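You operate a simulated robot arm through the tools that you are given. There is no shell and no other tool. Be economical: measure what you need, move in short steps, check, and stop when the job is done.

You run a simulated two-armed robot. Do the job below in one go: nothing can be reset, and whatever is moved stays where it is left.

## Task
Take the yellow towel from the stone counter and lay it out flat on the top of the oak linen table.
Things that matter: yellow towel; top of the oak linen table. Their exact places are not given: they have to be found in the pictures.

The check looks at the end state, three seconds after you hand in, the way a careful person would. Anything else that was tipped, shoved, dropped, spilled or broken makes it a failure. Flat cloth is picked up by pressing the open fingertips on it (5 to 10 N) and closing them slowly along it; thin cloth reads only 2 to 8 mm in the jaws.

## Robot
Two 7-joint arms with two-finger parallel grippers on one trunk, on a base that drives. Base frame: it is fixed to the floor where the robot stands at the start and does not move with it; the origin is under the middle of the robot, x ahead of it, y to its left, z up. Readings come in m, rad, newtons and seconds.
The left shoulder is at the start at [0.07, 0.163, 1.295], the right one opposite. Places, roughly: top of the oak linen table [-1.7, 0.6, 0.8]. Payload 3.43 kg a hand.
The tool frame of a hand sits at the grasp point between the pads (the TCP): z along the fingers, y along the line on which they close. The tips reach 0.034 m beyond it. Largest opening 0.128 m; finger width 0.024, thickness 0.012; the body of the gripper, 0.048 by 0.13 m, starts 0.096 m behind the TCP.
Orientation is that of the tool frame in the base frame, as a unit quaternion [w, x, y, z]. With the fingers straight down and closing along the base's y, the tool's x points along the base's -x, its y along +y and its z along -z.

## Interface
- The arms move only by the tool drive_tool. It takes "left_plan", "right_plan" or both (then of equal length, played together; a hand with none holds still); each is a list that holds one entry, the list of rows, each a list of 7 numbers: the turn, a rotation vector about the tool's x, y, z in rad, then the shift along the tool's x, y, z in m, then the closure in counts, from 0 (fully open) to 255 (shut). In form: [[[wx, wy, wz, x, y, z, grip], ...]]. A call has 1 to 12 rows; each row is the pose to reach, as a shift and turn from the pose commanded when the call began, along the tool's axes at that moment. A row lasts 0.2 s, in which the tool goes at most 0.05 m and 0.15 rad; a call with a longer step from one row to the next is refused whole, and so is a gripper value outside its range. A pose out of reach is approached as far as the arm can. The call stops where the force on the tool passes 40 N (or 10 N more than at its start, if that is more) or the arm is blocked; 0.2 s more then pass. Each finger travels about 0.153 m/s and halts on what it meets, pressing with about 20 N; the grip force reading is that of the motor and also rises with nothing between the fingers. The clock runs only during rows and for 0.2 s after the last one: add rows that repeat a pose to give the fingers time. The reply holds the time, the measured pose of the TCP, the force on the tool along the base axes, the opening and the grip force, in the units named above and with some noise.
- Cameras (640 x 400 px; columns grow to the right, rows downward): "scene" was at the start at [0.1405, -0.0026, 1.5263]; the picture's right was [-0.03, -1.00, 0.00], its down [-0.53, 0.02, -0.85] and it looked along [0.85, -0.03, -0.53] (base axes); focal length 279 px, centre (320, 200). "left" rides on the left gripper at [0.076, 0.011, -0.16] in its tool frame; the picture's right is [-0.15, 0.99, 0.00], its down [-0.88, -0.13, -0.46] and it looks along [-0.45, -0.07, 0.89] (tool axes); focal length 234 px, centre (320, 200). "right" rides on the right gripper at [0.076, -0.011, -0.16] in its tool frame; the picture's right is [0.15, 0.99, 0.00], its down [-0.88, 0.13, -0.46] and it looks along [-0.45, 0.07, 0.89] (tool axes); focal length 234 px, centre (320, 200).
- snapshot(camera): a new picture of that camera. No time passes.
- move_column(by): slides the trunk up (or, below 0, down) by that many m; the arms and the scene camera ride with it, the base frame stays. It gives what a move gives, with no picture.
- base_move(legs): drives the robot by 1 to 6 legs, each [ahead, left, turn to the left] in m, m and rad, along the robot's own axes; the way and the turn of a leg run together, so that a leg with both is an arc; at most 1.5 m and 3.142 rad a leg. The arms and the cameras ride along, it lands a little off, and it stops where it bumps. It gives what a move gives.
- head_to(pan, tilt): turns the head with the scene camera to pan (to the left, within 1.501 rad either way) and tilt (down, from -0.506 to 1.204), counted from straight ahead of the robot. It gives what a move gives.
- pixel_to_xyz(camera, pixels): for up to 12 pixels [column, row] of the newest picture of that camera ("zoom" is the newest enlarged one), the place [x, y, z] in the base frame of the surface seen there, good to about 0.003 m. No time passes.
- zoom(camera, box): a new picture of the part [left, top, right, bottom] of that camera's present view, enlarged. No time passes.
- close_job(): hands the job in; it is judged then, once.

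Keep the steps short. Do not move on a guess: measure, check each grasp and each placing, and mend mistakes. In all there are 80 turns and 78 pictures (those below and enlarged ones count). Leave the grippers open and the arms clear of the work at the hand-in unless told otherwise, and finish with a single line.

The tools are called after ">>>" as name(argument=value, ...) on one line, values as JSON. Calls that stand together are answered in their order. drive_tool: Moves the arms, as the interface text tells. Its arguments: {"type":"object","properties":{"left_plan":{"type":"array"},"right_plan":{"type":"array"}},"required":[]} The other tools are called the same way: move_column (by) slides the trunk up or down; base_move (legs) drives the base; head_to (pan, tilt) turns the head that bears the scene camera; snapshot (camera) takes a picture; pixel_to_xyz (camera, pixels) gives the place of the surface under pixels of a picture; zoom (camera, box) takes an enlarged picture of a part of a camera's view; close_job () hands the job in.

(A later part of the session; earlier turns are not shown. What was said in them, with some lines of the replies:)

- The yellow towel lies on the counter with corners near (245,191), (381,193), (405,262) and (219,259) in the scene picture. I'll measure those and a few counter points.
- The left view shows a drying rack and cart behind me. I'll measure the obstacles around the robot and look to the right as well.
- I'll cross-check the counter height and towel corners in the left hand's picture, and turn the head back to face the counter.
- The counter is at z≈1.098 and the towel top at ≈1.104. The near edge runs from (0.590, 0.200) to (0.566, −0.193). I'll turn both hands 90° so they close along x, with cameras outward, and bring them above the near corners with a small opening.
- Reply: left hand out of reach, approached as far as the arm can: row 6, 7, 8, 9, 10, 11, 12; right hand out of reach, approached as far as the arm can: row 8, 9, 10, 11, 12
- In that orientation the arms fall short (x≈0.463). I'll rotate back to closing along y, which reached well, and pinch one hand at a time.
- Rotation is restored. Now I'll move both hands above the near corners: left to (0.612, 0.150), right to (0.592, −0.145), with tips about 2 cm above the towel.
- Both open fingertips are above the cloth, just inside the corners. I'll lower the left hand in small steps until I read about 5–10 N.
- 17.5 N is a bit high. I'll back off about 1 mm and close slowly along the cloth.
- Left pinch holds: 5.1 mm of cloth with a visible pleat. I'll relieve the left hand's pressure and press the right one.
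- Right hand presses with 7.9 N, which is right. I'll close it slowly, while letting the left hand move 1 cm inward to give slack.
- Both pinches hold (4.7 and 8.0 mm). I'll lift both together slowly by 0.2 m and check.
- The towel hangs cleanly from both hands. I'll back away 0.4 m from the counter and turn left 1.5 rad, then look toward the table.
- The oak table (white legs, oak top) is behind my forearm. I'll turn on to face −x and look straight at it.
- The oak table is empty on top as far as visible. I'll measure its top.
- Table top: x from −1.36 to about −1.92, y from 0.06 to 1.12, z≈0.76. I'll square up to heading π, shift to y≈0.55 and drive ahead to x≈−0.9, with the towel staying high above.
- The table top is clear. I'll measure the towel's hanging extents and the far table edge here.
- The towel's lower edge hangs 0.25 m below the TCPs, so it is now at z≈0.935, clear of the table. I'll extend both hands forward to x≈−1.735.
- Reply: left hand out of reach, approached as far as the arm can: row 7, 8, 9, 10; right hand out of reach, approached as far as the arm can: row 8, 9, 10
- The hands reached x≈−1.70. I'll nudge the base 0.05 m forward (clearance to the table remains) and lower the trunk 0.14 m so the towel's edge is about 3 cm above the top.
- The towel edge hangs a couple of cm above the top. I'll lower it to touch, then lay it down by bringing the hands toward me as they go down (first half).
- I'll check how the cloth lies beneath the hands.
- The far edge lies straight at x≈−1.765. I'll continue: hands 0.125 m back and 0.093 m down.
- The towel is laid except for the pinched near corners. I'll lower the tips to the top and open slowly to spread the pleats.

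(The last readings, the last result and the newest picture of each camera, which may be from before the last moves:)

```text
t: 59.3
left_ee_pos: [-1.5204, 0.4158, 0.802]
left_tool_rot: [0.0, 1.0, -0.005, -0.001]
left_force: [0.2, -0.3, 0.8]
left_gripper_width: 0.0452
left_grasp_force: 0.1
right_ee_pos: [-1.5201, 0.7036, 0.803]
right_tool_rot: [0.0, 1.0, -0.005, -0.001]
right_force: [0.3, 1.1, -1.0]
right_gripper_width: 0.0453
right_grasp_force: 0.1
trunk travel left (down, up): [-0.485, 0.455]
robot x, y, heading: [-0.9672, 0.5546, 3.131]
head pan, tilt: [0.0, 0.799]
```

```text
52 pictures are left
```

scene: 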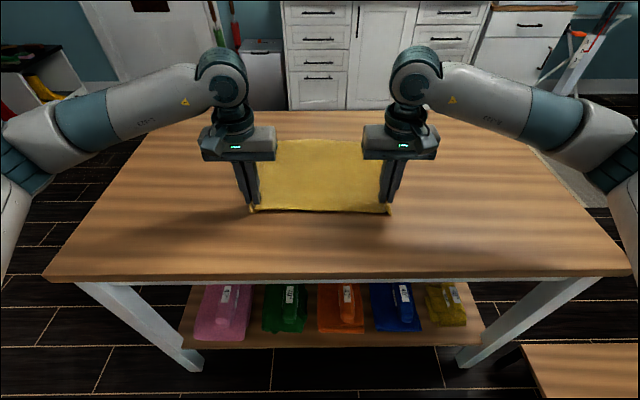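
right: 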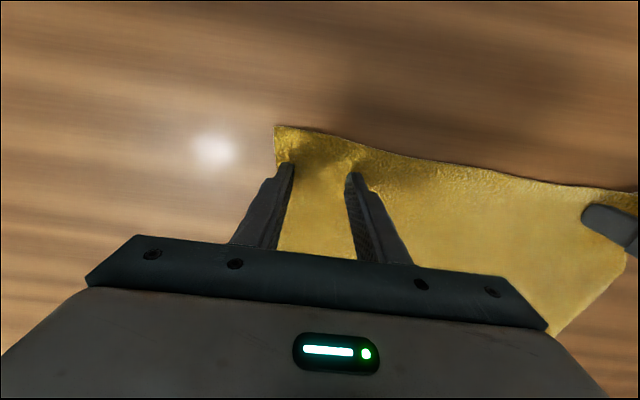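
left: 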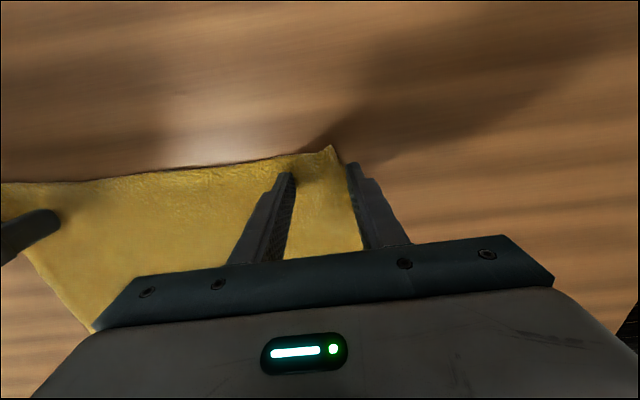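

Both corners have opened out flat. I'll raise the hands straight up and look.

>>> drive_tool(left_plan=[[[0, 0, 0, 0, 0, -0.01, 165], [0, 0, 0, 0, 0, -0.03, 165], [0, 0, 0, 0, 0, -0.06, 165], [0, 0, 0, 0, 0, -0.1, 165], [0, 0, 0, 0, 0, -0.15, 120], [0, 0, 0, 0, 0, -0.2, 60], [0, 0, 0, 0, 0, -0.25, 0], [0, 0, 0, 0, 0, -0.25, 0]]], right_plan=[[[0, 0, 0, 0, 0, -0.01, 165], [0, 0, 0, 0, 0, -0.03, 165], [0, 0, 0, 0, 0, -0.06, 165], [0, 0, 0, 0, 0, -0.1, 165], [0, 0, 0, 0, 0, -0.15, 120], [0, 0, 0, 0, 0, -0.2, 60], [0, 0, 0, 0, 0, -0.25, 0], [0, 0, 0, 0, 0, -0.25, 0]]])

>>> move_column(by=0.25)

>>> snapshot(camera="scene")

>>> snapshot(camera="right")

```text
t: 61.1
left_ee_pos: [-1.5239, 0.4173, 1.0516]
left_tool_rot: [0.0, 1.0, -0.005, 0.0]
left_force: [-0.6, 0.1, 0.4]
left_gripper_width: 0.128
left_grasp_force: 0.1
right_ee_pos: [-1.5223, 0.7052, 1.0482]
right_tool_rot: [0.0, 1.0, -0.005, 0.0]
right_force: [0.0, 0.3, 0.2]
right_gripper_width: 0.1279
right_grasp_force: 0.1
trunk travel left (down, up): [-0.485, 0.455]
robot x, y, heading: [-0.9624, 0.5522, 3.131]
head pan, tilt: [0.0, 0.799]
```

```text
t: 63.7
left_ee_pos: [-1.5216, 0.4168, 1.3035]
left_tool_rot: [0.0, 1.0, -0.005, -0.001]
left_force: [-0.9, -0.5, 0.9]
left_gripper_width: 0.1282
left_grasp_force: 0.0
right_ee_pos: [-1.5201, 0.7041, 1.2995]
right_tool_rot: [0.0, 1.0, -0.006, -0.001]
right_force: [0.8, 0.3, -0.5]
right_gripper_width: 0.1282
right_grasp_force: 0.1
trunk travel left (down, up): [-0.735, 0.205]
robot x, y, heading: [-0.9638, 0.5561, 3.127]
head pan, tilt: [0.0, 0.799]
```

```text
51 pictures are left
```

scene: 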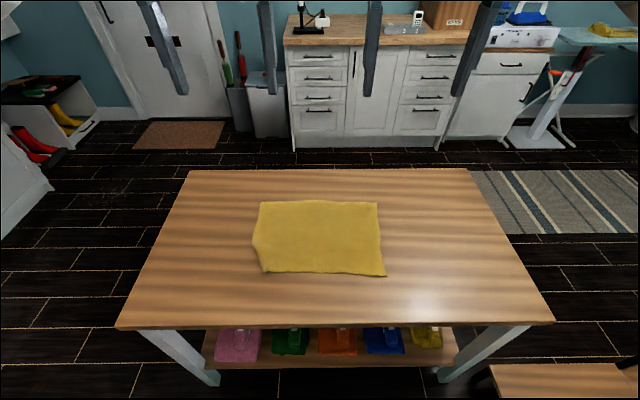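

```text
50 pictures are left
```

right: 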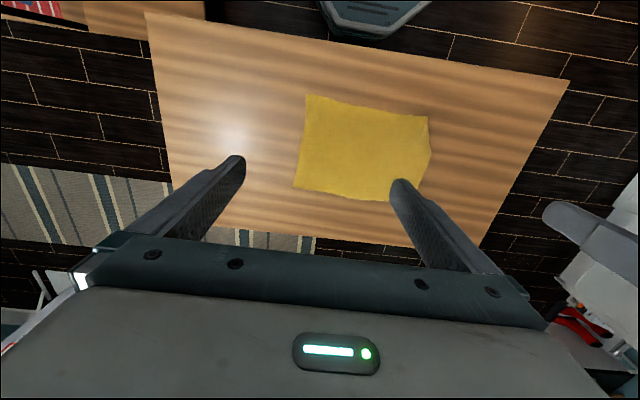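

Mostly flat, but the left edge near (252,242)–(265,272) looks cut off; the corner may be folded under. I'll zoom.

>>> zoom(camera="scene", box=[230, 185, 406, 295])

>>> zoom(camera="right", box=[280, 80, 456, 190])

>>> pixel_to_xyz(camera="scene", pixels=[[262, 204], [377, 205], [384, 274], [266, 269], [254, 242], [259, 258], [275, 264], [270, 250], [290, 265], [320, 265], [376, 268], [320, 235]])

```text
3.64 times, centred on (318, 240) of scene
```

zoom: 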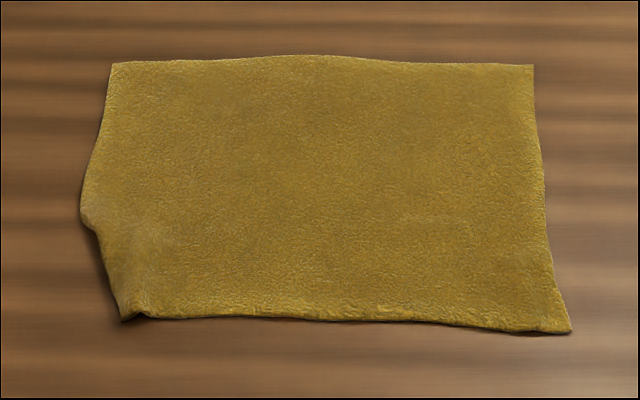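

```text
3.64 times, centred on (368, 135) of right
```

zoom: 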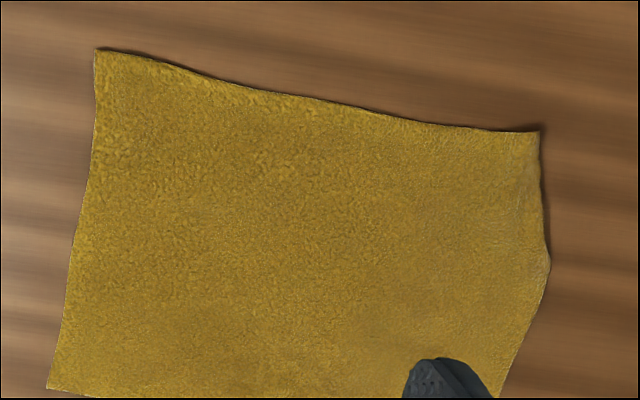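

```text
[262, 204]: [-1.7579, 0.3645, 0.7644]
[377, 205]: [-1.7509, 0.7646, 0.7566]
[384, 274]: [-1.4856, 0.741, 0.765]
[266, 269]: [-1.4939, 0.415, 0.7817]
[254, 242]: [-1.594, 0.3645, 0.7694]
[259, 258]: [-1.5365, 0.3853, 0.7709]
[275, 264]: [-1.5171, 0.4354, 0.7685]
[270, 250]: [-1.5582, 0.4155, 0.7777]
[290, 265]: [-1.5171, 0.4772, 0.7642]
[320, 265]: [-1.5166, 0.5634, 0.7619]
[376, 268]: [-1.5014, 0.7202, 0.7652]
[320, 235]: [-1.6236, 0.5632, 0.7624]
```

The left near corner is tucked under: fold line from (−1.594, 0.365) to (−1.49, 0.415). To mend it I'll pinch the near edge at about y=0.485, clear of the tucked flap, lift slightly, peel inward so the flap trails out, then pull the corner back. First: trunk down, right hand aside, left hand over the spot.

>>> move_column(by=-0.25)

>>> drive_tool(left_plan=[[[0, 0, 0, 0.002, -0.017, 0.03, 60], [0, 0, 0, 0.004, -0.034, 0.07, 120], [0, 0, 0, 0.0065, -0.051, 0.11, 175], [0, 0, 0, 0.0065, -0.068, 0.15, 175], [0, 0, 0, 0.0065, -0.068, 0.19, 175], [0, 0, 0, 0.0065, -0.068, 0.22, 175], [0, 0, 0, 0.0065, -0.068, 0.22, 175]]], right_plan=[[[0, 0, 0, 0, -0.025, 0, 0], [0, 0, 0, 0, -0.05, 0, 0], [0, 0, 0, 0, -0.075, 0, 0], [0, 0, 0, 0, -0.1, 0, 0], [0, 0, 0, 0, -0.12, 0, 0], [0, 0, 0, 0, -0.12, 0, 0], [0, 0, 0, 0, -0.12, 0, 0]]])

>>> snapshot(camera="scene")

>>> snapshot(camera="left")

```text
t: 66.2
left_ee_pos: [-1.523, 0.4177, 1.0535]
left_tool_rot: [0.0, 1.0, -0.005, -0.001]
left_force: [0.1, -0.1, 0.3]
left_gripper_width: 0.1281
left_grasp_force: 0.1
right_ee_pos: [-1.52, 0.7041, 1.0499]
right_tool_rot: [0.0, 1.0, -0.005, -0.001]
right_force: [0.5, 0.5, -0.4]
right_gripper_width: 0.1281
right_grasp_force: 0.1
trunk travel left (down, up): [-0.485, 0.455]
robot x, y, heading: [-0.9637, 0.5567, 3.129]
head pan, tilt: [0.0, 0.799]
```

```text
t: 67.8
left_ee_pos: [-1.5148, 0.4888, 0.8325]
left_tool_rot: [0.0, 1.0, -0.006, -0.001]
left_force: [0.1, -0.2, 1.1]
left_gripper_width: 0.0402
left_grasp_force: 0.1
right_ee_pos: [-1.5197, 0.825, 1.0495]
right_tool_rot: [0.0, 1.0, -0.006, -0.001]
right_force: [-0.5, -0.3, 0.1]
right_gripper_width: 0.128
right_grasp_force: 0.2
trunk travel left (down, up): [-0.485, 0.455]
robot x, y, heading: [-0.9618, 0.5557, 3.128]
head pan, tilt: [0.0, 0.799]
```

```text
47 pictures are left
```

scene: 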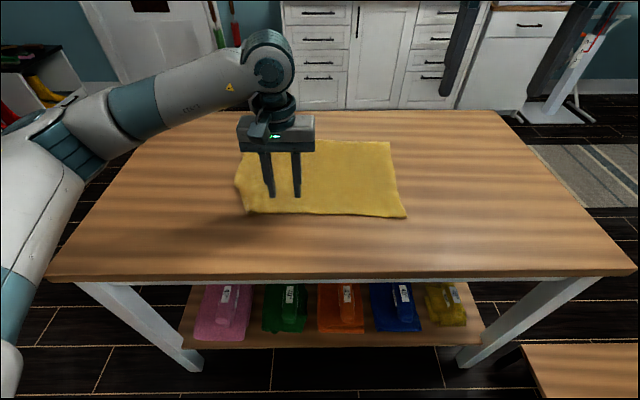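

```text
46 pictures are left
```

left: 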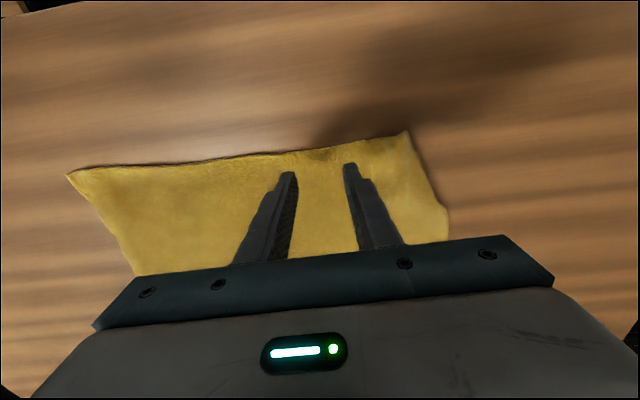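

Position is right. Lower to light contact.

>>> drive_tool(left_plan=[[[0, 0, 0, 0, 0, 0.015, 175], [0, 0, 0, 0, 0, 0.028, 175], [0, 0, 0, 0, 0, 0.033, 175], [0, 0, 0, 0, 0, 0.035, 175], [0, 0, 0, 0, 0, 0.035, 175]]])

```text
t: 69.0
left_ee_pos: [-1.5164, 0.4853, 0.7975]
left_tool_rot: [-0.001, 1.0, -0.005, -0.002]
left_force: [-1.1, 0.6, 3.6]
left_gripper_width: 0.0402
left_grasp_force: 0.1
right_ee_pos: [-1.5187, 0.8256, 1.0497]
right_tool_rot: [0.0, 1.0, -0.006, 0.0]
right_force: [-0.5, -0.6, 0.7]
right_gripper_width: 0.1282
right_grasp_force: 0.1
trunk travel left (down, up): [-0.485, 0.455]
robot x, y, heading: [-0.9632, 0.5559, 3.129]
head pan, tilt: [0.0, 0.799]
```

3.6 N; press 1 mm more and close slowly.

>>> drive_tool(left_plan=[[[0, 0, 0, 0, 0, 0.001, 175], [0, 0, 0, 0, 0, 0.001, 185], [0, 0, 0, 0, 0, 0.001, 195], [0, 0, 0, 0, 0, 0.001, 205], [0, 0, 0, 0, 0, 0.001, 215], [0, 0, 0, 0, 0, 0.001, 225], [0, 0, 0, 0, 0, 0.001, 235], [0, 0, 0, 0, 0, 0.001, 245], [0, 0, 0, 0, 0, 0.001, 255], [0, 0, 0, 0, 0, 0.001, 255], [0, 0, 0, 0, 0, 0.001, 255]]])

>>> snapshot(camera="left")

```text
t: 71.5
left_ee_pos: [-1.5159, 0.4861, 0.7977]
left_tool_rot: [0.0, 1.0, -0.005, -0.002]
left_force: [-0.8, 0.0, 9.4]
left_gripper_width: 0.0047
left_grasp_force: 20.5
right_ee_pos: [-1.5185, 0.8248, 1.0497]
right_tool_rot: [0.001, 1.0, -0.005, -0.001]
right_force: [0.2, -0.3, -0.6]
right_gripper_width: 0.128
right_grasp_force: 0.1
trunk travel left (down, up): [-0.485, 0.455]
robot x, y, heading: [-0.9644, 0.5526, 3.13]
head pan, tilt: [0.0, 0.799]
```

```text
45 pictures are left
```

left: 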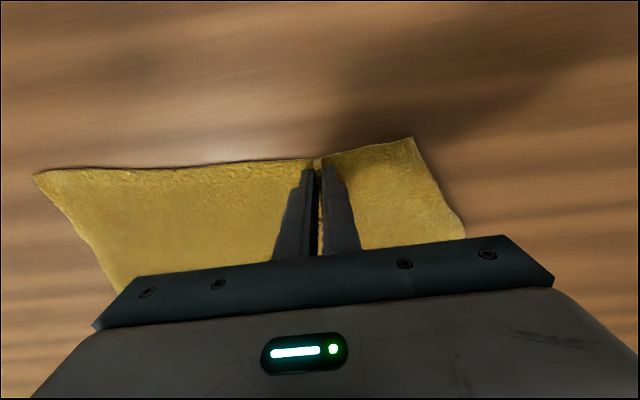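

Pinch holds (4.7 mm). Lift it 0.13 m with a small inward shift and see if the corner drops free.

>>> drive_tool(left_plan=[[[0, 0, 0, 0, 0, -0.015, 255], [0, 0, 0, 0, -0.005, -0.03, 255], [0, 0, 0, -0.005, -0.01, -0.045, 255], [0, 0, 0, -0.01, -0.02, -0.06, 255], [0, 0, 0, -0.015, -0.03, -0.08, 255], [0, 0, 0, -0.02, -0.04, -0.1, 255], [0, 0, 0, -0.02, -0.04, -0.12, 255], [0, 0, 0, -0.02, -0.04, -0.14, 255], [0, 0, 0, -0.02, -0.04, -0.14, 255]]])

>>> zoom(camera="scene", box=[190, 100, 430, 250])

>>> snapshot(camera="left")

```text
t: 73.5
left_ee_pos: [-1.5372, 0.5264, 0.9364]
left_tool_rot: [-0.001, 1.0, -0.005, -0.001]
left_force: [0.7, 0.2, -0.4]
left_gripper_width: 0.0048
left_grasp_force: 20.3
right_ee_pos: [-1.5189, 0.8246, 1.0499]
right_tool_rot: [0.0, 1.0, -0.006, -0.001]
right_force: [-0.6, 0.3, 0.8]
right_gripper_width: 0.1278
right_grasp_force: 0.1
trunk travel left (down, up): [-0.485, 0.455]
robot x, y, heading: [-0.9637, 0.555, 3.129]
head pan, tilt: [0.0, 0.799]
```

```text
2.67 times, centred on (310, 175) of scene
```

zoom: 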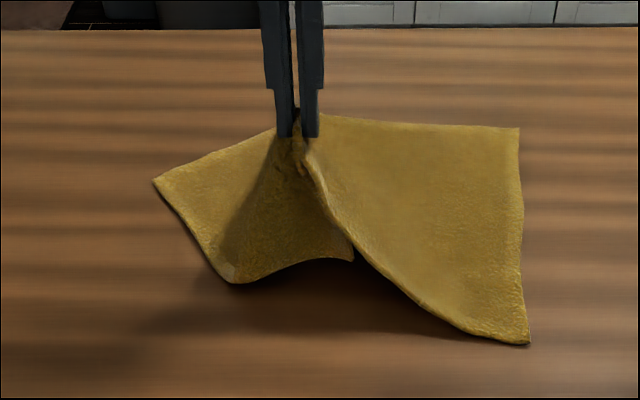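

```text
43 pictures are left
```

left: 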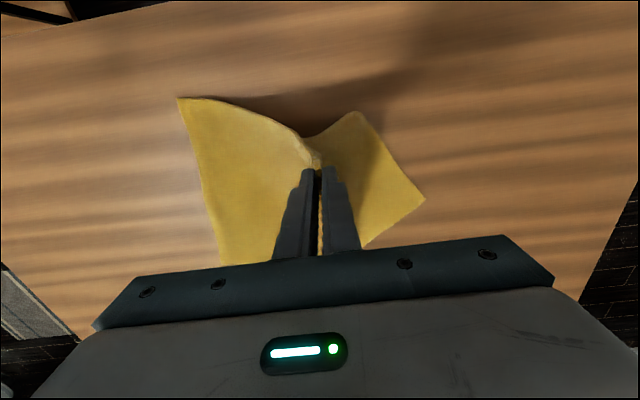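

>>> pixel_to_xyz(camera="zoom", pixels=[[156, 181], [230, 278], [290, 265], [350, 258], [300, 200], [350, 240], [240, 200], [525, 340], [515, 130], [190, 225], [325, 210], [312, 190]])

>>> zoom(camera="left", box=[170, 80, 450, 255])

```text
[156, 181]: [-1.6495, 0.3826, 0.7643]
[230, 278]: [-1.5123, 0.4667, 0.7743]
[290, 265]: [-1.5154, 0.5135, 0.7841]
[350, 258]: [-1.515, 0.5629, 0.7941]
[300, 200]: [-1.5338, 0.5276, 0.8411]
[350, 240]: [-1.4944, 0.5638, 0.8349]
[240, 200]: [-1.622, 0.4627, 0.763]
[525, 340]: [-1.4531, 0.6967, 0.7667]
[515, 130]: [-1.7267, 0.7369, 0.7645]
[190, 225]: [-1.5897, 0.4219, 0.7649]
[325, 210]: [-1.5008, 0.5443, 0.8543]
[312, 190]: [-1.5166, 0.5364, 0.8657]
```

```text
2.29 times, centred on (310, 168) of left
```

zoom: 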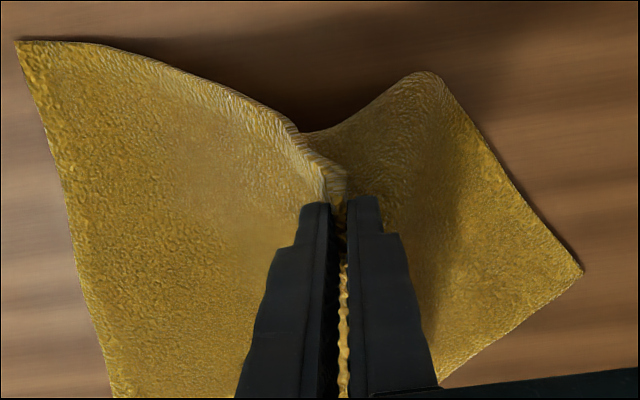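

The corner now hangs free near (−1.515, 0.563, 0.79), as the left edge plus the short bottom run adds up to the full 0.27 m. I'll lower until it touches, then move the pinch inward and away (−x, +y) while lowering so the corner trails out flat.

>>> drive_tool(left_plan=[[[0, 0, 0, 0, 0, 0.015, 255], [0, 0, 0, 0, 0, 0.03, 255], [0, 0, 0, -0.003, -0.006, 0.04, 255], [0, 0, 0, -0.012, -0.02, 0.048, 255], [0, 0, 0, -0.022, -0.036, 0.056, 255], [0, 0, 0, -0.033, -0.052, 0.064, 255], [0, 0, 0, -0.044, -0.068, 0.072, 255], [0, 0, 0, -0.055, -0.084, 0.08, 255], [0, 0, 0, -0.066, -0.1, 0.088, 255], [0, 0, 0, -0.077, -0.116, 0.095, 255], [0, 0, 0, -0.085, -0.13, 0.1, 255], [0, 0, 0, -0.085, -0.13, 0.1, 255]]])

>>> zoom(camera="scene", box=[190, 100, 430, 250])

>>> snapshot(camera="left")

```text
t: 76.0
left_ee_pos: [-1.6178, 0.658, 0.8361]
left_tool_rot: [-0.001, 1.0, -0.004, -0.002]
left_force: [0.2, 0.1, -1.0]
left_gripper_width: 0.005
left_grasp_force: 19.9
right_ee_pos: [-1.5199, 0.8258, 1.0504]
right_tool_rot: [0.0, 1.0, -0.005, -0.001]
right_force: [0.5, 0.4, 0.2]
right_gripper_width: 0.128
right_grasp_force: 0.0
trunk travel left (down, up): [-0.485, 0.455]
robot x, y, heading: [-0.9627, 0.555, 3.134]
head pan, tilt: [0.0, 0.799]
```

```text
2.67 times, centred on (310, 175) of scene
```

zoom: 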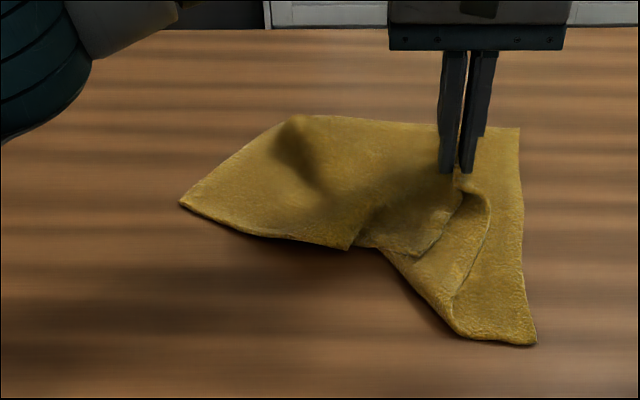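

```text
40 pictures are left
```

left: 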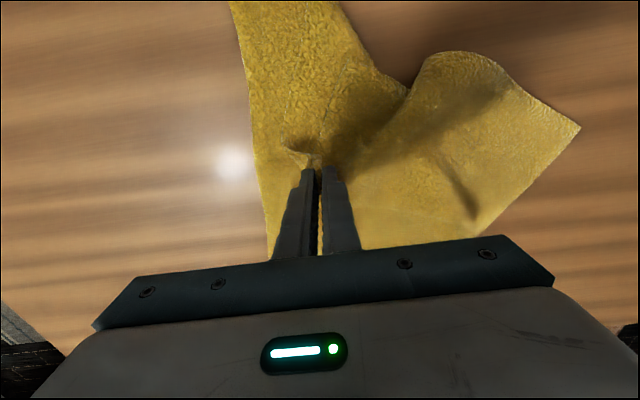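

>>> pixel_to_xyz(camera="zoom", pixels=[[183, 203], [250, 230], [345, 244], [370, 215], [360, 243], [415, 250], [460, 200], [440, 215], [480, 230], [530, 340], [420, 210], [290, 130]])

>>> zoom(camera="left", box=[230, 0, 600, 240])

>>> zoom(camera="scene", box=[290, 150, 402, 220])

```text
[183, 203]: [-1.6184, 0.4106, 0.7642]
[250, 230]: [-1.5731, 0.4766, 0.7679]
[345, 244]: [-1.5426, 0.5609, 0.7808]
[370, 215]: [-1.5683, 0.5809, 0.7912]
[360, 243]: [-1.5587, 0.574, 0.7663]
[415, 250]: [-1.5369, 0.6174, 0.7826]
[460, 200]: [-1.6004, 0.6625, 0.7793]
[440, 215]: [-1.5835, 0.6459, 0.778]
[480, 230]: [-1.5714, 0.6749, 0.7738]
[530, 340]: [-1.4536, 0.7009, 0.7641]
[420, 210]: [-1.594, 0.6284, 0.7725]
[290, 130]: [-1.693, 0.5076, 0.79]
```

```text
1.67 times, centred on (415, 120) of left
```

zoom: 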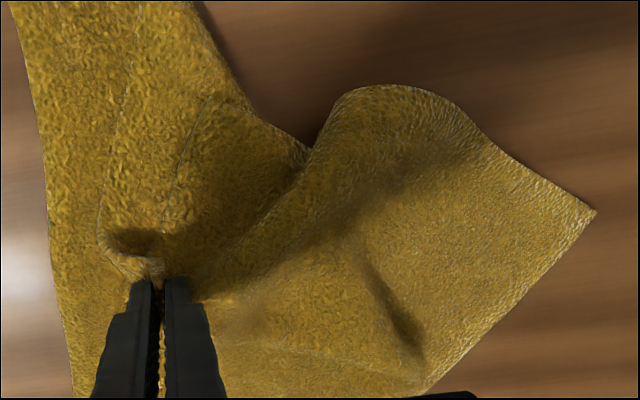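

```text
5.71 times, centred on (346, 185) of scene
```

zoom: 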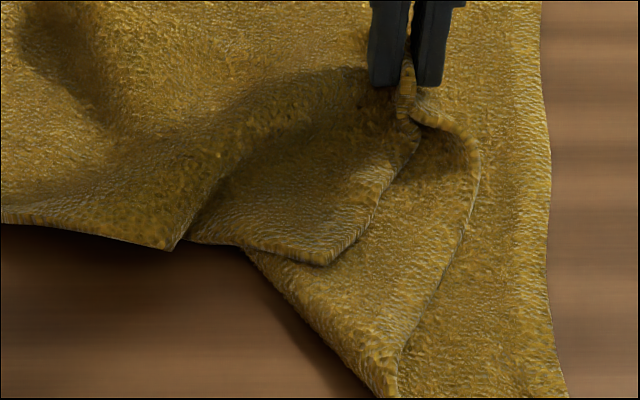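

The left near corner is now out on top at about (−1.536, 0.617, 0.78). I'll release this pinch gently and rise to re-pinch right at the corner.

>>> drive_tool(left_plan=[[[0, 0, 0, 0, 0, 0.01, 255], [0, 0, 0, 0, 0, 0.02, 255], [0, 0, 0, 0, 0, 0.02, 240], [0, 0, 0, 0, 0, 0.02, 220], [0, 0, 0, 0, 0, 0.02, 200], [0, 0, 0, 0, 0, 0.02, 200], [0, 0, 0, 0, 0, 0.0, 200], [0, 0, 0, 0, 0, -0.04, 200], [0, 0, 0, 0.04, 0.02, -0.08, 200], [0, 0, 0, 0.04, 0.1, -0.08, 200], [0, 0, 0, 0.04, 0.15, -0.08, 200]]])

>>> zoom(camera="scene", box=[230, 120, 422, 240])

```text
refused: row 9 steps farther than a row can; nothing moved
```

```text
3.33 times, centred on (326, 180) of scene
```

zoom: 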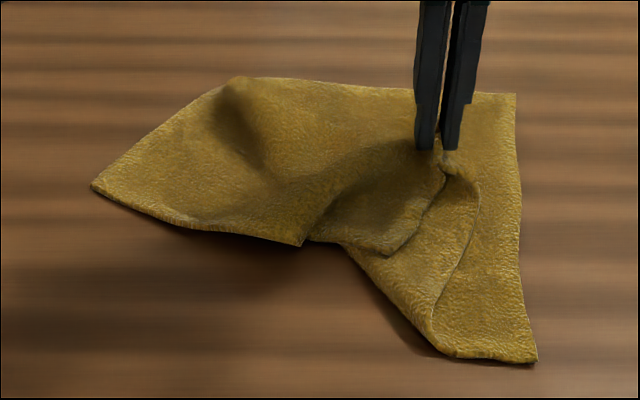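

A row was too long; I'll split it.

>>> drive_tool(left_plan=[[[0, 0, 0, 0, 0, 0.01, 255], [0, 0, 0, 0, 0, 0.02, 255], [0, 0, 0, 0, 0, 0.02, 235], [0, 0, 0, 0, 0, 0.02, 215], [0, 0, 0, 0, 0, 0.02, 200], [0, 0, 0, 0, 0, 0.01, 200], [0, 0, 0, 0, 0, -0.02, 200], [0, 0, 0, 0, 0, -0.06, 200], [0, 0, 0, 0, 0, -0.1, 200], [0, 0, 0, 0.02, 0.04, -0.1, 200], [0, 0, 0, 0.04, 0.08, -0.1, 200], [0, 0, 0, 0.04, 0.12, -0.1, 200]]])

>>> zoom(camera="scene", box=[230, 120, 422, 240])

>>> snapshot(camera="left")

```text
t: 78.7
left_ee_pos: [-1.5819, 0.5368, 0.9357]
left_tool_rot: [0.0, 1.0, -0.005, 0.0]
left_force: [0.5, 0.4, 0.6]
left_gripper_width: 0.0276
left_grasp_force: 0.1
right_ee_pos: [-1.5186, 0.8235, 1.0506]
right_tool_rot: [-0.001, 1.0, -0.005, -0.002]
right_force: [-0.1, -1.0, -0.1]
right_gripper_width: 0.1281
right_grasp_force: 0.0
trunk travel left (down, up): [-0.485, 0.455]
robot x, y, heading: [-0.9608, 0.5553, 3.127]
head pan, tilt: [0.0, 0.799]
```

```text
3.33 times, centred on (326, 180) of scene
```

zoom: 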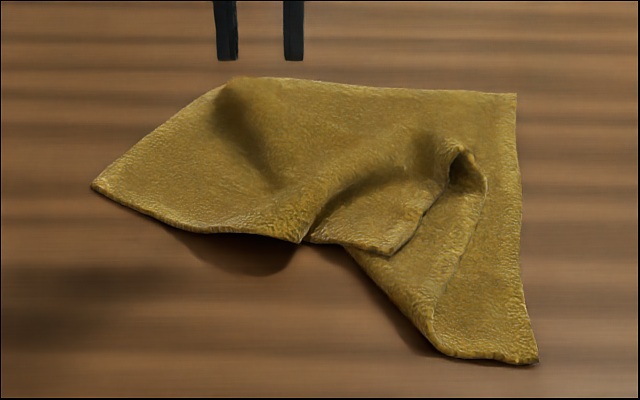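

```text
35 pictures are left
```

left: 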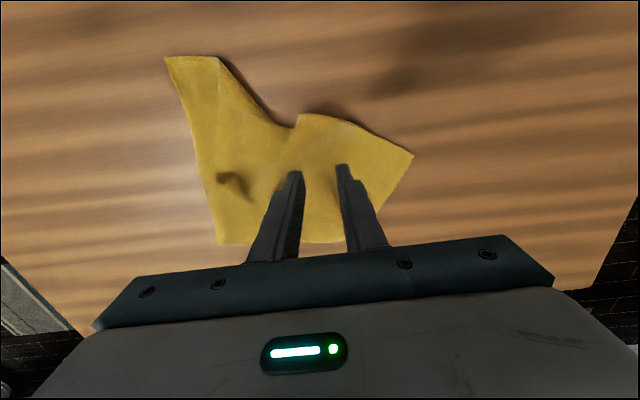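

The corner tip is at zoom (390,254). I'll measure around it.

>>> pixel_to_xyz(camera="zoom", pixels=[[390, 250], [385, 235], [365, 225], [400, 225], [345, 235], [420, 205], [375, 260], [400, 280], [300, 238], [380, 210], [315, 236]])

```text
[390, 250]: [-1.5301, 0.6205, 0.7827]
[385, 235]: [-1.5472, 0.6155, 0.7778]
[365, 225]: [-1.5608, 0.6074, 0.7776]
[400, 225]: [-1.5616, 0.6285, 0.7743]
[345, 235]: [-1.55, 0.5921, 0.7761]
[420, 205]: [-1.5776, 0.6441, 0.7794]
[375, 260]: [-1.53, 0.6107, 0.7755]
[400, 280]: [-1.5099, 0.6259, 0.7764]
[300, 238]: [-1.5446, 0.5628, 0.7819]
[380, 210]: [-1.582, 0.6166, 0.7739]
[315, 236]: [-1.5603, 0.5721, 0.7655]
```

I'll go to pinch at (−1.553, 0.608), about 2 cm inside the corner, and press lightly.

>>> drive_tool(left_plan=[[[0, 0, 0, 0.01, -0.025, 0, 200], [0, 0, 0, 0.02, -0.05, 0.02, 200], [0, 0, 0, 0.029, -0.071, 0.05, 200], [0, 0, 0, 0.029, -0.071, 0.09, 200], [0, 0, 0, 0.029, -0.071, 0.115, 200], [0, 0, 0, 0.029, -0.071, 0.122, 200], [0, 0, 0, 0.029, -0.071, 0.126, 200], [0, 0, 0, 0.029, -0.071, 0.126, 200]]])

>>> snapshot(camera="left")

```text
t: 80.5
left_ee_pos: [-1.5505, 0.6065, 0.81]
left_tool_rot: [-0.001, 1.0, -0.005, 0.0]
left_force: [0.3, -0.4, -1.2]
left_gripper_width: 0.0276
left_grasp_force: 0.1
right_ee_pos: [-1.5197, 0.8247, 1.0493]
right_tool_rot: [-0.001, 1.0, -0.005, -0.001]
right_force: [0.2, 0.7, 0.4]
right_gripper_width: 0.1281
right_grasp_force: 0.1
trunk travel left (down, up): [-0.485, 0.455]
robot x, y, heading: [-0.967, 0.5508, 3.132]
head pan, tilt: [0.0, 0.799]
```

```text
34 pictures are left
```

left: 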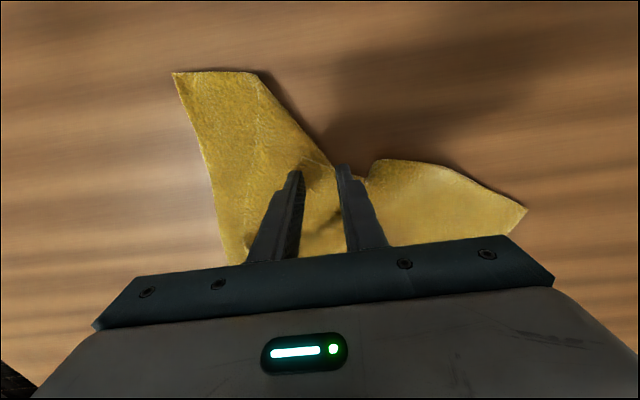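

No contact force yet; press down 5 mm more.

>>> drive_tool(left_plan=[[[0, 0, 0, 0, 0, 0.002, 200], [0, 0, 0, 0, 0, 0.004, 200], [0, 0, 0, 0, 0, 0.006, 200], [0, 0, 0, 0, 0, 0.006, 200]]])

```text
t: 81.5
left_ee_pos: [-1.5501, 0.608, 0.8053]
left_tool_rot: [0.001, 1.0, -0.005, -0.001]
left_force: [0.6, 0.4, 2.9]
left_gripper_width: 0.0274
left_grasp_force: 0.0
right_ee_pos: [-1.5187, 0.8249, 1.0494]
right_tool_rot: [0.0, 1.0, -0.005, -0.001]
right_force: [-0.6, 0.2, -0.4]
right_gripper_width: 0.1282
right_grasp_force: 0.0
trunk travel left (down, up): [-0.485, 0.455]
robot x, y, heading: [-0.9644, 0.5545, 3.134]
head pan, tilt: [0.0, 0.799]
```

Light contact, 2.9 N. Close slowly here, then lift 3 cm and look.

>>> drive_tool(left_plan=[[[0, 0, 0, 0, 0, 0.001, 208], [0, 0, 0, 0, 0, 0.001, 216], [0, 0, 0, 0, 0, 0.001, 224], [0, 0, 0, 0, 0, 0.001, 232], [0, 0, 0, 0, 0, 0.001, 240], [0, 0, 0, 0, 0, 0.001, 248], [0, 0, 0, 0, 0, 0.001, 255], [0, 0, 0, 0, 0, 0.001, 255], [0, 0, 0, 0, 0, -0.01, 255], [0, 0, 0, 0, 0, -0.03, 255], [0, 0, 0, 0, 0, -0.05, 255], [0, 0, 0, 0, 0, -0.05, 255]]])

>>> zoom(camera="scene", box=[230, 120, 422, 240])

```text
t: 84.0
left_ee_pos: [-1.5519, 0.607, 0.8551]
left_tool_rot: [0.0, 1.0, -0.006, -0.001]
left_force: [0.1, -0.2, -0.1]
left_gripper_width: 0.0033
left_grasp_force: 19.8
right_ee_pos: [-1.5196, 0.8264, 1.0493]
right_tool_rot: [0.0, 1.0, -0.005, -0.001]
right_force: [0.4, -0.5, 0.4]
right_gripper_width: 0.1281
right_grasp_force: 0.0
trunk travel left (down, up): [-0.485, 0.455]
robot x, y, heading: [-0.9683, 0.553, 3.13]
head pan, tilt: [0.0, 0.799]
```

```text
3.33 times, centred on (326, 180) of scene
```

zoom: 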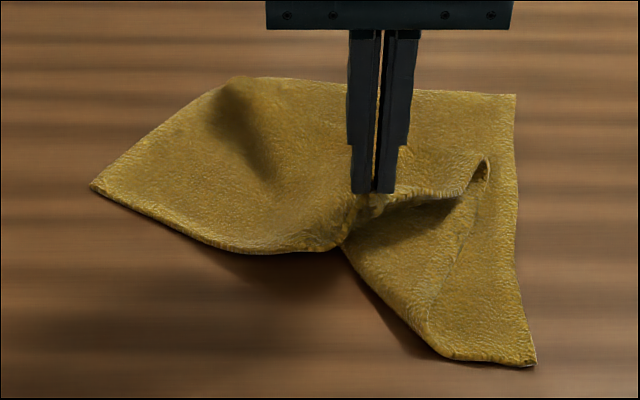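

The corner itself is gripped. I'll first bring it toward me (+x), then to the left (−y), keeping it low.

>>> drive_tool(left_plan=[[[0, 0, 0, 0.03, 0.005, -0.01, 255], [0, 0, 0, 0.06, 0.015, -0.01, 255], [0, 0, 0, 0.08, 0.04, -0.01, 255], [0, 0, 0, 0.09, 0.07, -0.01, 255], [0, 0, 0, 0.1, 0.1, -0.01, 255], [0, 0, 0, 0.1, 0.13, -0.01, 255], [0, 0, 0, 0.1, 0.16, -0.01, 255], [0, 0, 0, 0.1, 0.19, -0.005, 255], [0, 0, 0, 0.1, 0.22, 0.0, 255], [0, 0, 0, 0.1, 0.22, 0.0, 255]]])

>>> snapshot(camera="scene")

```text
t: 86.2
left_ee_pos: [-1.453, 0.3859, 0.8549]
left_tool_rot: [0.0, 1.0, -0.006, 0.0]
left_force: [-0.2, -0.4, -0.3]
left_gripper_width: 0.0032
left_grasp_force: 20.1
right_ee_pos: [-1.519, 0.8267, 1.049]
right_tool_rot: [0.001, 1.0, -0.005, -0.001]
right_force: [-0.6, -0.5, -0.4]
right_gripper_width: 0.128
right_grasp_force: 0.1
trunk travel left (down, up): [-0.485, 0.455]
robot x, y, heading: [-0.9655, 0.552, 3.125]
head pan, tilt: [0.0, 0.799]
```

```text
32 pictures are left
```

scene: 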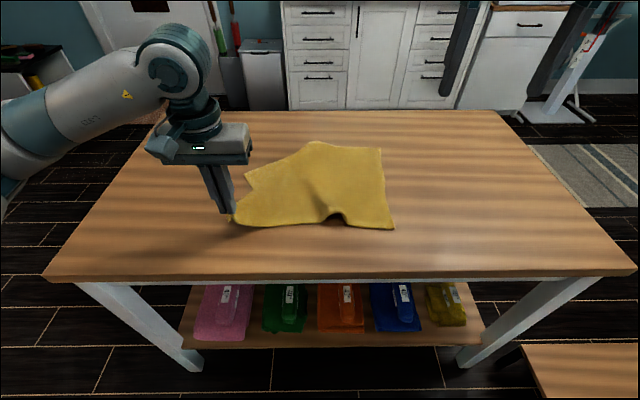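

Unfolding works. Pull another 5 cm left while lowering to the top.

>>> drive_tool(left_plan=[[[0, 0, 0, 0, 0.015, 0.01, 255], [0, 0, 0, 0, 0.03, 0.02, 255], [0, 0, 0, 0, 0.045, 0.03, 255], [0, 0, 0, 0, 0.055, 0.04, 255], [0, 0, 0, 0, 0.06, 0.05, 255], [0, 0, 0, 0, 0.06, 0.05, 255]]])

>>> zoom(camera="scene", box=[190, 110, 430, 260])

>>> snapshot(camera="left")

```text
t: 87.7
left_ee_pos: [-1.4538, 0.3268, 0.8049]
left_tool_rot: [0.001, 1.0, -0.006, -0.002]
left_force: [1.1, -0.3, 0.1]
left_gripper_width: 0.0032
left_grasp_force: 20.2
right_ee_pos: [-1.5187, 0.8255, 1.0491]
right_tool_rot: [0.001, 1.0, -0.006, -0.001]
right_force: [-0.5, 0.1, 0.0]
right_gripper_width: 0.1278
right_grasp_force: 0.0
trunk travel left (down, up): [-0.485, 0.455]
robot x, y, heading: [-0.9656, 0.5552, 3.128]
head pan, tilt: [0.0, 0.799]
```

```text
2.67 times, centred on (310, 185) of scene
```

zoom: 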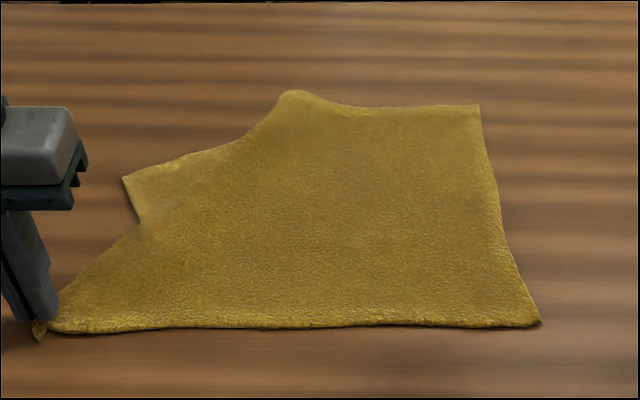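

```text
30 pictures are left
```

left: 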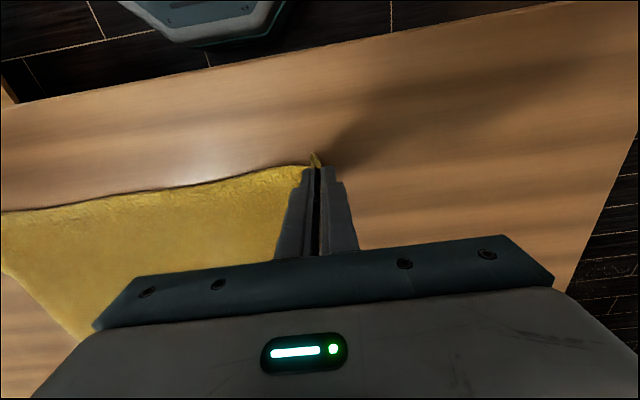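

The near edge is straight again. I'll release this corner, rise, and go on to the far-left corner at zoom (123,178), which must be pulled out as well. First measure.

>>> pixel_to_xyz(camera="zoom", pixels=[[127, 180], [142, 220], [155, 195], [150, 185], [290, 96], [475, 108], [535, 320], [55, 325], [230, 145], [160, 215], [180, 190], [135, 195]])

>>> drive_tool(left_plan=[[[0, 0, 0, 0, 0, 0.004, 255], [0, 0, 0, 0, 0, 0.004, 240], [0, 0, 0, 0, 0, 0.004, 225], [0, 0, 0, 0, 0, 0.004, 210], [0, 0, 0, 0, 0, 0.004, 195], [0, 0, 0, 0, 0, 0.004, 185], [0, 0, 0, 0, 0, -0.01, 185], [0, 0, 0, 0, 0, -0.04, 185], [0, 0, 0, 0, 0, -0.08, 185], [0, 0, 0, 0, 0, -0.12, 185]]])

>>> snapshot(camera="left")

```text
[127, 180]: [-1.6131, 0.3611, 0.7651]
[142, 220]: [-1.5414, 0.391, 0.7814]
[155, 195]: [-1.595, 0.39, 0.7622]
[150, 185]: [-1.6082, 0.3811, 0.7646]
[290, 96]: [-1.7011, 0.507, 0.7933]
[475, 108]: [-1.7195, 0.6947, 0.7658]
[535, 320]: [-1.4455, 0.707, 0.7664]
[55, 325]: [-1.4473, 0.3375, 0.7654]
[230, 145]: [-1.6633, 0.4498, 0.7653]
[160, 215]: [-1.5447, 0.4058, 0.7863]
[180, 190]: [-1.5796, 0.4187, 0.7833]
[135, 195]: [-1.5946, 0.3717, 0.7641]
```

```text
t: 89.8
left_ee_pos: [-1.4519, 0.324, 0.9254]
left_tool_rot: [0.0, 1.0, -0.006, -0.001]
left_force: [0.4, -0.4, 0.5]
left_gripper_width: 0.0351
left_grasp_force: 0.0
right_ee_pos: [-1.5183, 0.8253, 1.0502]
right_tool_rot: [0.001, 1.0, -0.006, -0.001]
right_force: [1.2, 0.5, 0.4]
right_gripper_width: 0.1279
right_grasp_force: 0.1
trunk travel left (down, up): [-0.485, 0.455]
robot x, y, heading: [-0.9656, 0.5508, 3.13]
head pan, tilt: [0.0, 0.799]
```

```text
29 pictures are left
```

left: 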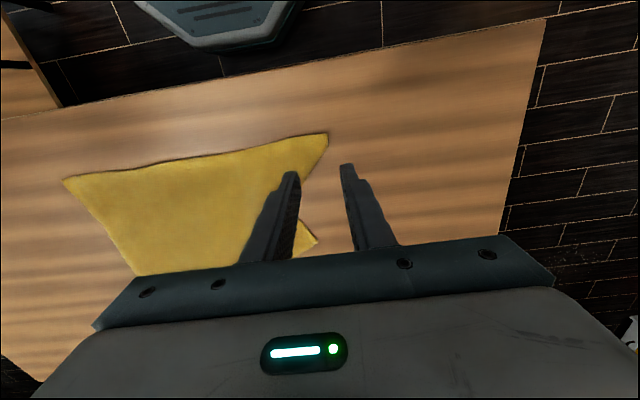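

The near-left corner is out flat. Now pinch the far-left corner: target (−1.604, 0.388), single layer at z≈0.763.

>>> drive_tool(left_plan=[[[0, 0, 0, -0.045, -0.015, 0, 200], [0, 0, 0, -0.09, -0.03, 0, 200], [0, 0, 0, -0.13, -0.05, 0.01, 200], [0, 0, 0, -0.152, -0.064, 0.04, 200], [0, 0, 0, -0.152, -0.064, 0.08, 200], [0, 0, 0, -0.152, -0.064, 0.11, 200], [0, 0, 0, -0.152, -0.064, 0.122, 200], [0, 0, 0, -0.152, -0.064, 0.126, 200], [0, 0, 0, -0.152, -0.064, 0.128, 200], [0, 0, 0, -0.152, -0.064, 0.128, 200]]])

>>> snapshot(camera="left")

```text
t: 92.0
left_ee_pos: [-1.6052, 0.3924, 0.7992]
left_tool_rot: [0.0, 1.0, -0.005, -0.002]
left_force: [-1.0, 1.3, 4.1]
left_gripper_width: 0.0275
left_grasp_force: 0.1
right_ee_pos: [-1.5185, 0.8248, 1.0498]
right_tool_rot: [0.001, 1.0, -0.005, -0.002]
right_force: [-0.2, 0.2, 0.0]
right_gripper_width: 0.128
right_grasp_force: 0.1
trunk travel left (down, up): [-0.485, 0.455]
robot x, y, heading: [-0.9645, 0.5537, 3.129]
head pan, tilt: [0.0, 0.799]
```

```text
28 pictures are left
```

left: 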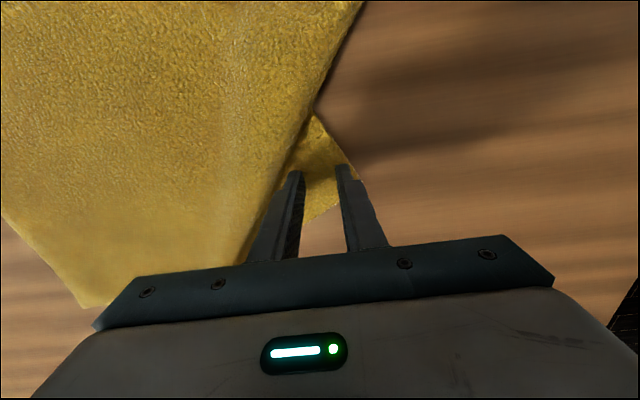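

Fingers straddle cloth just inside the far-left corner at 4 N. Close slowly, lift 3 cm.

>>> drive_tool(left_plan=[[[0, 0, 0, 0, 0, 0.001, 208], [0, 0, 0, 0, 0, 0.001, 216], [0, 0, 0, 0, 0, 0.001, 224], [0, 0, 0, 0, 0, 0.001, 232], [0, 0, 0, 0, 0, 0.001, 240], [0, 0, 0, 0, 0, 0.001, 248], [0, 0, 0, 0, 0, 0.001, 255], [0, 0, 0, 0, 0, 0.001, 255], [0, 0, 0, 0, 0, -0.01, 255], [0, 0, 0, 0, 0, -0.03, 255], [0, 0, 0, 0, 0, -0.03, 255]]])

>>> snapshot(camera="left")

```text
t: 94.5
left_ee_pos: [-1.6044, 0.3907, 0.8257]
left_tool_rot: [0.0, 1.0, -0.005, 0.0]
left_force: [0.7, -0.1, -0.8]
left_gripper_width: 0.003
left_grasp_force: 20.1
right_ee_pos: [-1.5201, 0.8245, 1.0486]
right_tool_rot: [0.0, 1.0, -0.005, -0.001]
right_force: [0.5, 0.4, 0.0]
right_gripper_width: 0.128
right_grasp_force: 0.0
trunk travel left (down, up): [-0.485, 0.455]
robot x, y, heading: [-0.9694, 0.5549, 3.13]
head pan, tilt: [0.0, 0.799]
```

```text
27 pictures are left
```

left: 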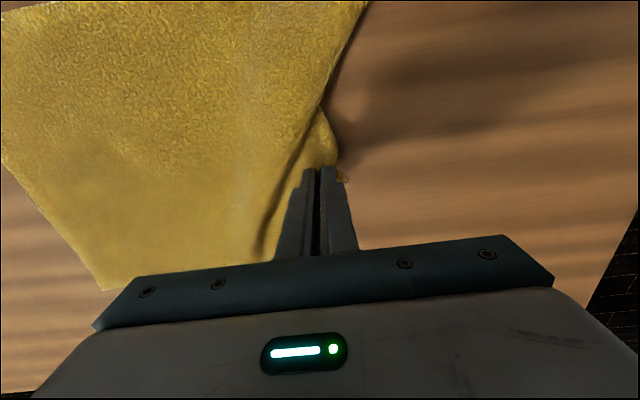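

Gripped (3.0 mm). Now carry it to its home, outward and away (about −0.1 m x, −0.055 m y), and lower.

>>> drive_tool(left_plan=[[[0, 0, 0, -0.005, 0.015, -0.005, 255], [0, 0, 0, -0.02, 0.03, -0.005, 255], [0, 0, 0, -0.04, 0.045, -0.005, 255], [0, 0, 0, -0.06, 0.05, 0.0, 255], [0, 0, 0, -0.08, 0.055, 0.005, 255], [0, 0, 0, -0.095, 0.055, 0.01, 255], [0, 0, 0, -0.1, 0.055, 0.018, 255], [0, 0, 0, -0.1, 0.055, 0.018, 255]]])

>>> zoom(camera="scene", box=[190, 110, 430, 260])

>>> snapshot(camera="left")

```text
t: 96.2
left_ee_pos: [-1.7053, 0.337, 0.8083]
left_tool_rot: [0.001, 1.0, -0.006, 0.0]
left_force: [-0.2, 0.9, -0.1]
left_gripper_width: 0.0029
left_grasp_force: 20.0
right_ee_pos: [-1.5183, 0.8252, 1.0494]
right_tool_rot: [0.001, 1.0, -0.005, -0.001]
right_force: [0.6, -0.5, 0.6]
right_gripper_width: 0.1282
right_grasp_force: 0.1
trunk travel left (down, up): [-0.485, 0.455]
robot x, y, heading: [-0.964, 0.5547, 3.131]
head pan, tilt: [0.0, 0.799]
```

```text
2.67 times, centred on (310, 185) of scene
```

zoom: 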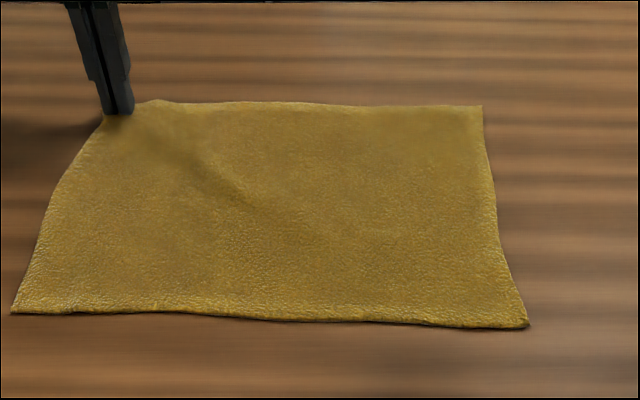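

```text
25 pictures are left
```

left: 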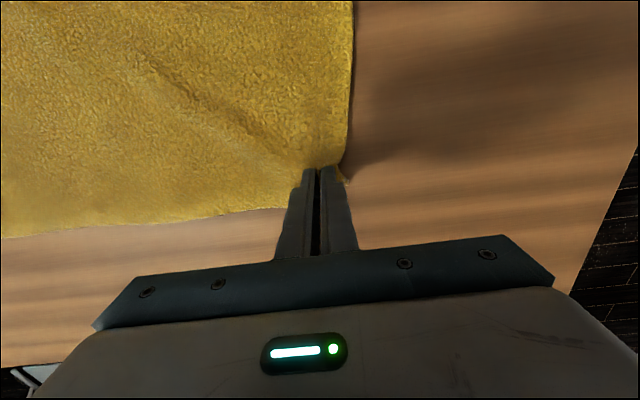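

Nearly flat. A tiny further pull outward, then press down, open slowly and rise.

>>> drive_tool(left_plan=[[[0, 0, 0, -0.003, 0.006, 0.004, 255], [0, 0, 0, -0.006, 0.012, 0.008, 255], [0, 0, 0, -0.006, 0.012, 0.009, 240], [0, 0, 0, -0.006, 0.012, 0.009, 225], [0, 0, 0, -0.006, 0.012, 0.009, 210], [0, 0, 0, -0.006, 0.012, 0.009, 195], [0, 0, 0, -0.006, 0.012, 0.009, 180], [0, 0, 0, -0.006, 0.012, 0, 180], [0, 0, 0, -0.006, 0.012, -0.04, 180], [0, 0, 0, -0.006, 0.012, -0.09, 120], [0, 0, 0, 0.0, 0.012, -0.13, 60], [0, 0, 0, 0.04, 0.012, -0.15, 0]]])

>>> move_column(by=0.25)

>>> zoom(camera="scene", box=[200, 160, 440, 310])

>>> snapshot(camera="left")

```text
t: 98.8
left_ee_pos: [-1.6643, 0.326, 0.9611]
left_tool_rot: [-0.001, 1.0, -0.005, -0.002]
left_force: [-0.5, -0.3, 0.1]
left_gripper_width: 0.1282
left_grasp_force: 0.1
right_ee_pos: [-1.5186, 0.8231, 1.0503]
right_tool_rot: [0.0, 1.0, -0.005, -0.001]
right_force: [0.8, -0.6, 0.0]
right_gripper_width: 0.1278
right_grasp_force: 0.1
trunk travel left (down, up): [-0.485, 0.455]
robot x, y, heading: [-0.9618, 0.5554, 3.128]
head pan, tilt: [0.0, 0.799]
```

```text
t: 101.4
left_ee_pos: [-1.6637, 0.3266, 1.2098]
left_tool_rot: [0.0, 1.0, -0.005, -0.001]
left_force: [-0.2, -0.6, 0.9]
left_gripper_width: 0.128
left_grasp_force: 0.1
right_ee_pos: [-1.5186, 0.8258, 1.2998]
right_tool_rot: [0.0, 1.0, -0.006, -0.001]
right_force: [0.1, 0.4, 0.1]
right_gripper_width: 0.1279
right_grasp_force: 0.0
trunk travel left (down, up): [-0.735, 0.205]
robot x, y, heading: [-0.9649, 0.5533, 3.129]
head pan, tilt: [0.0, 0.799]
```

```text
2.67 times, centred on (320, 235) of scene
```

zoom: 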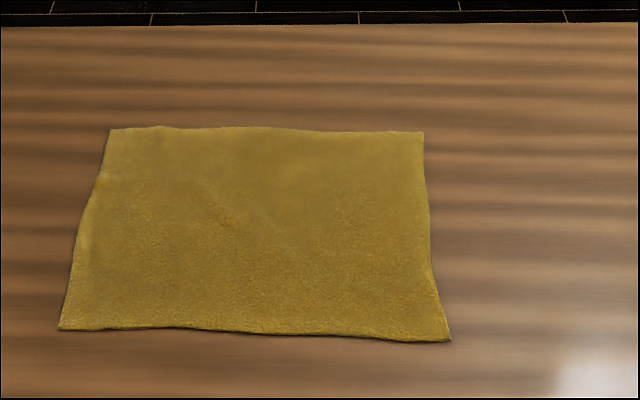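

```text
23 pictures are left
```

left: 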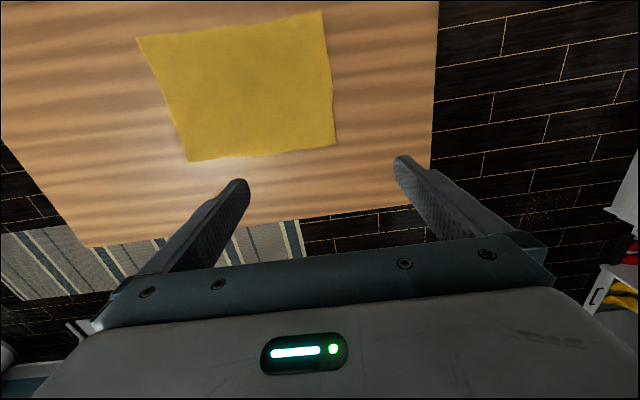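

All four corners are out and it looks flat. I'll check heights across it.

>>> pixel_to_xyz(camera="zoom", pixels=[[112, 132], [420, 135], [446, 337], [64, 326], [220, 200], [320, 250], [100, 180], [90, 240], [160, 130], [300, 135], [428, 260], [250, 325]])

>>> base_move(legs=[[-0.3, 0, 0]])

>>> snapshot(camera="scene")

```text
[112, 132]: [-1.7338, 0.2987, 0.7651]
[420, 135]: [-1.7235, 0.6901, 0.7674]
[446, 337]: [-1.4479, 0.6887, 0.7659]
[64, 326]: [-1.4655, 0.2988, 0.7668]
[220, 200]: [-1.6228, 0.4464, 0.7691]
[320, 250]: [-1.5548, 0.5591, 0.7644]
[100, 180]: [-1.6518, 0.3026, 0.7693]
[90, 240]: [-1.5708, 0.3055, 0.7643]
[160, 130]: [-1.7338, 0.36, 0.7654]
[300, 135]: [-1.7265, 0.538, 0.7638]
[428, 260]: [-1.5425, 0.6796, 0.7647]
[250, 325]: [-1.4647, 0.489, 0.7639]
```

```text
t: 103.5
left_ee_pos: [-1.3665, 0.3225, 1.209]
left_tool_rot: [0.0, 1.0, -0.006, 0.001]
left_force: [0.3, -0.4, 0.0]
left_gripper_width: 0.1281
left_grasp_force: 0.1
right_ee_pos: [-1.2205, 0.822, 1.2988]
right_tool_rot: [0.0, 1.0, -0.006, 0.001]
right_force: [-0.1, 0.2, -0.5]
right_gripper_width: 0.1281
right_grasp_force: 0.1
trunk travel left (down, up): [-0.735, 0.205]
robot x, y, heading: [-0.6656, 0.5507, 3.131]
head pan, tilt: [0.0, 0.799]
```

```text
22 pictures are left
```

scene: 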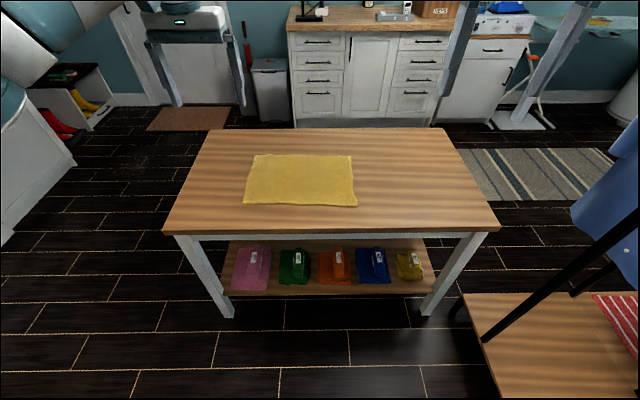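

The towel is flat: 0.39 × 0.27 m, with all measured points within 0.764–0.769 m. It lies fully on the oak table, nothing else has moved, both grippers are open and the arms are clear. Handing in.

>>> close_job()

```text
The job is handed in.
```

The yellow towel lies flat on top of the oak linen table with all four corners spread, both grippers are open and clear, and the job is handed in.
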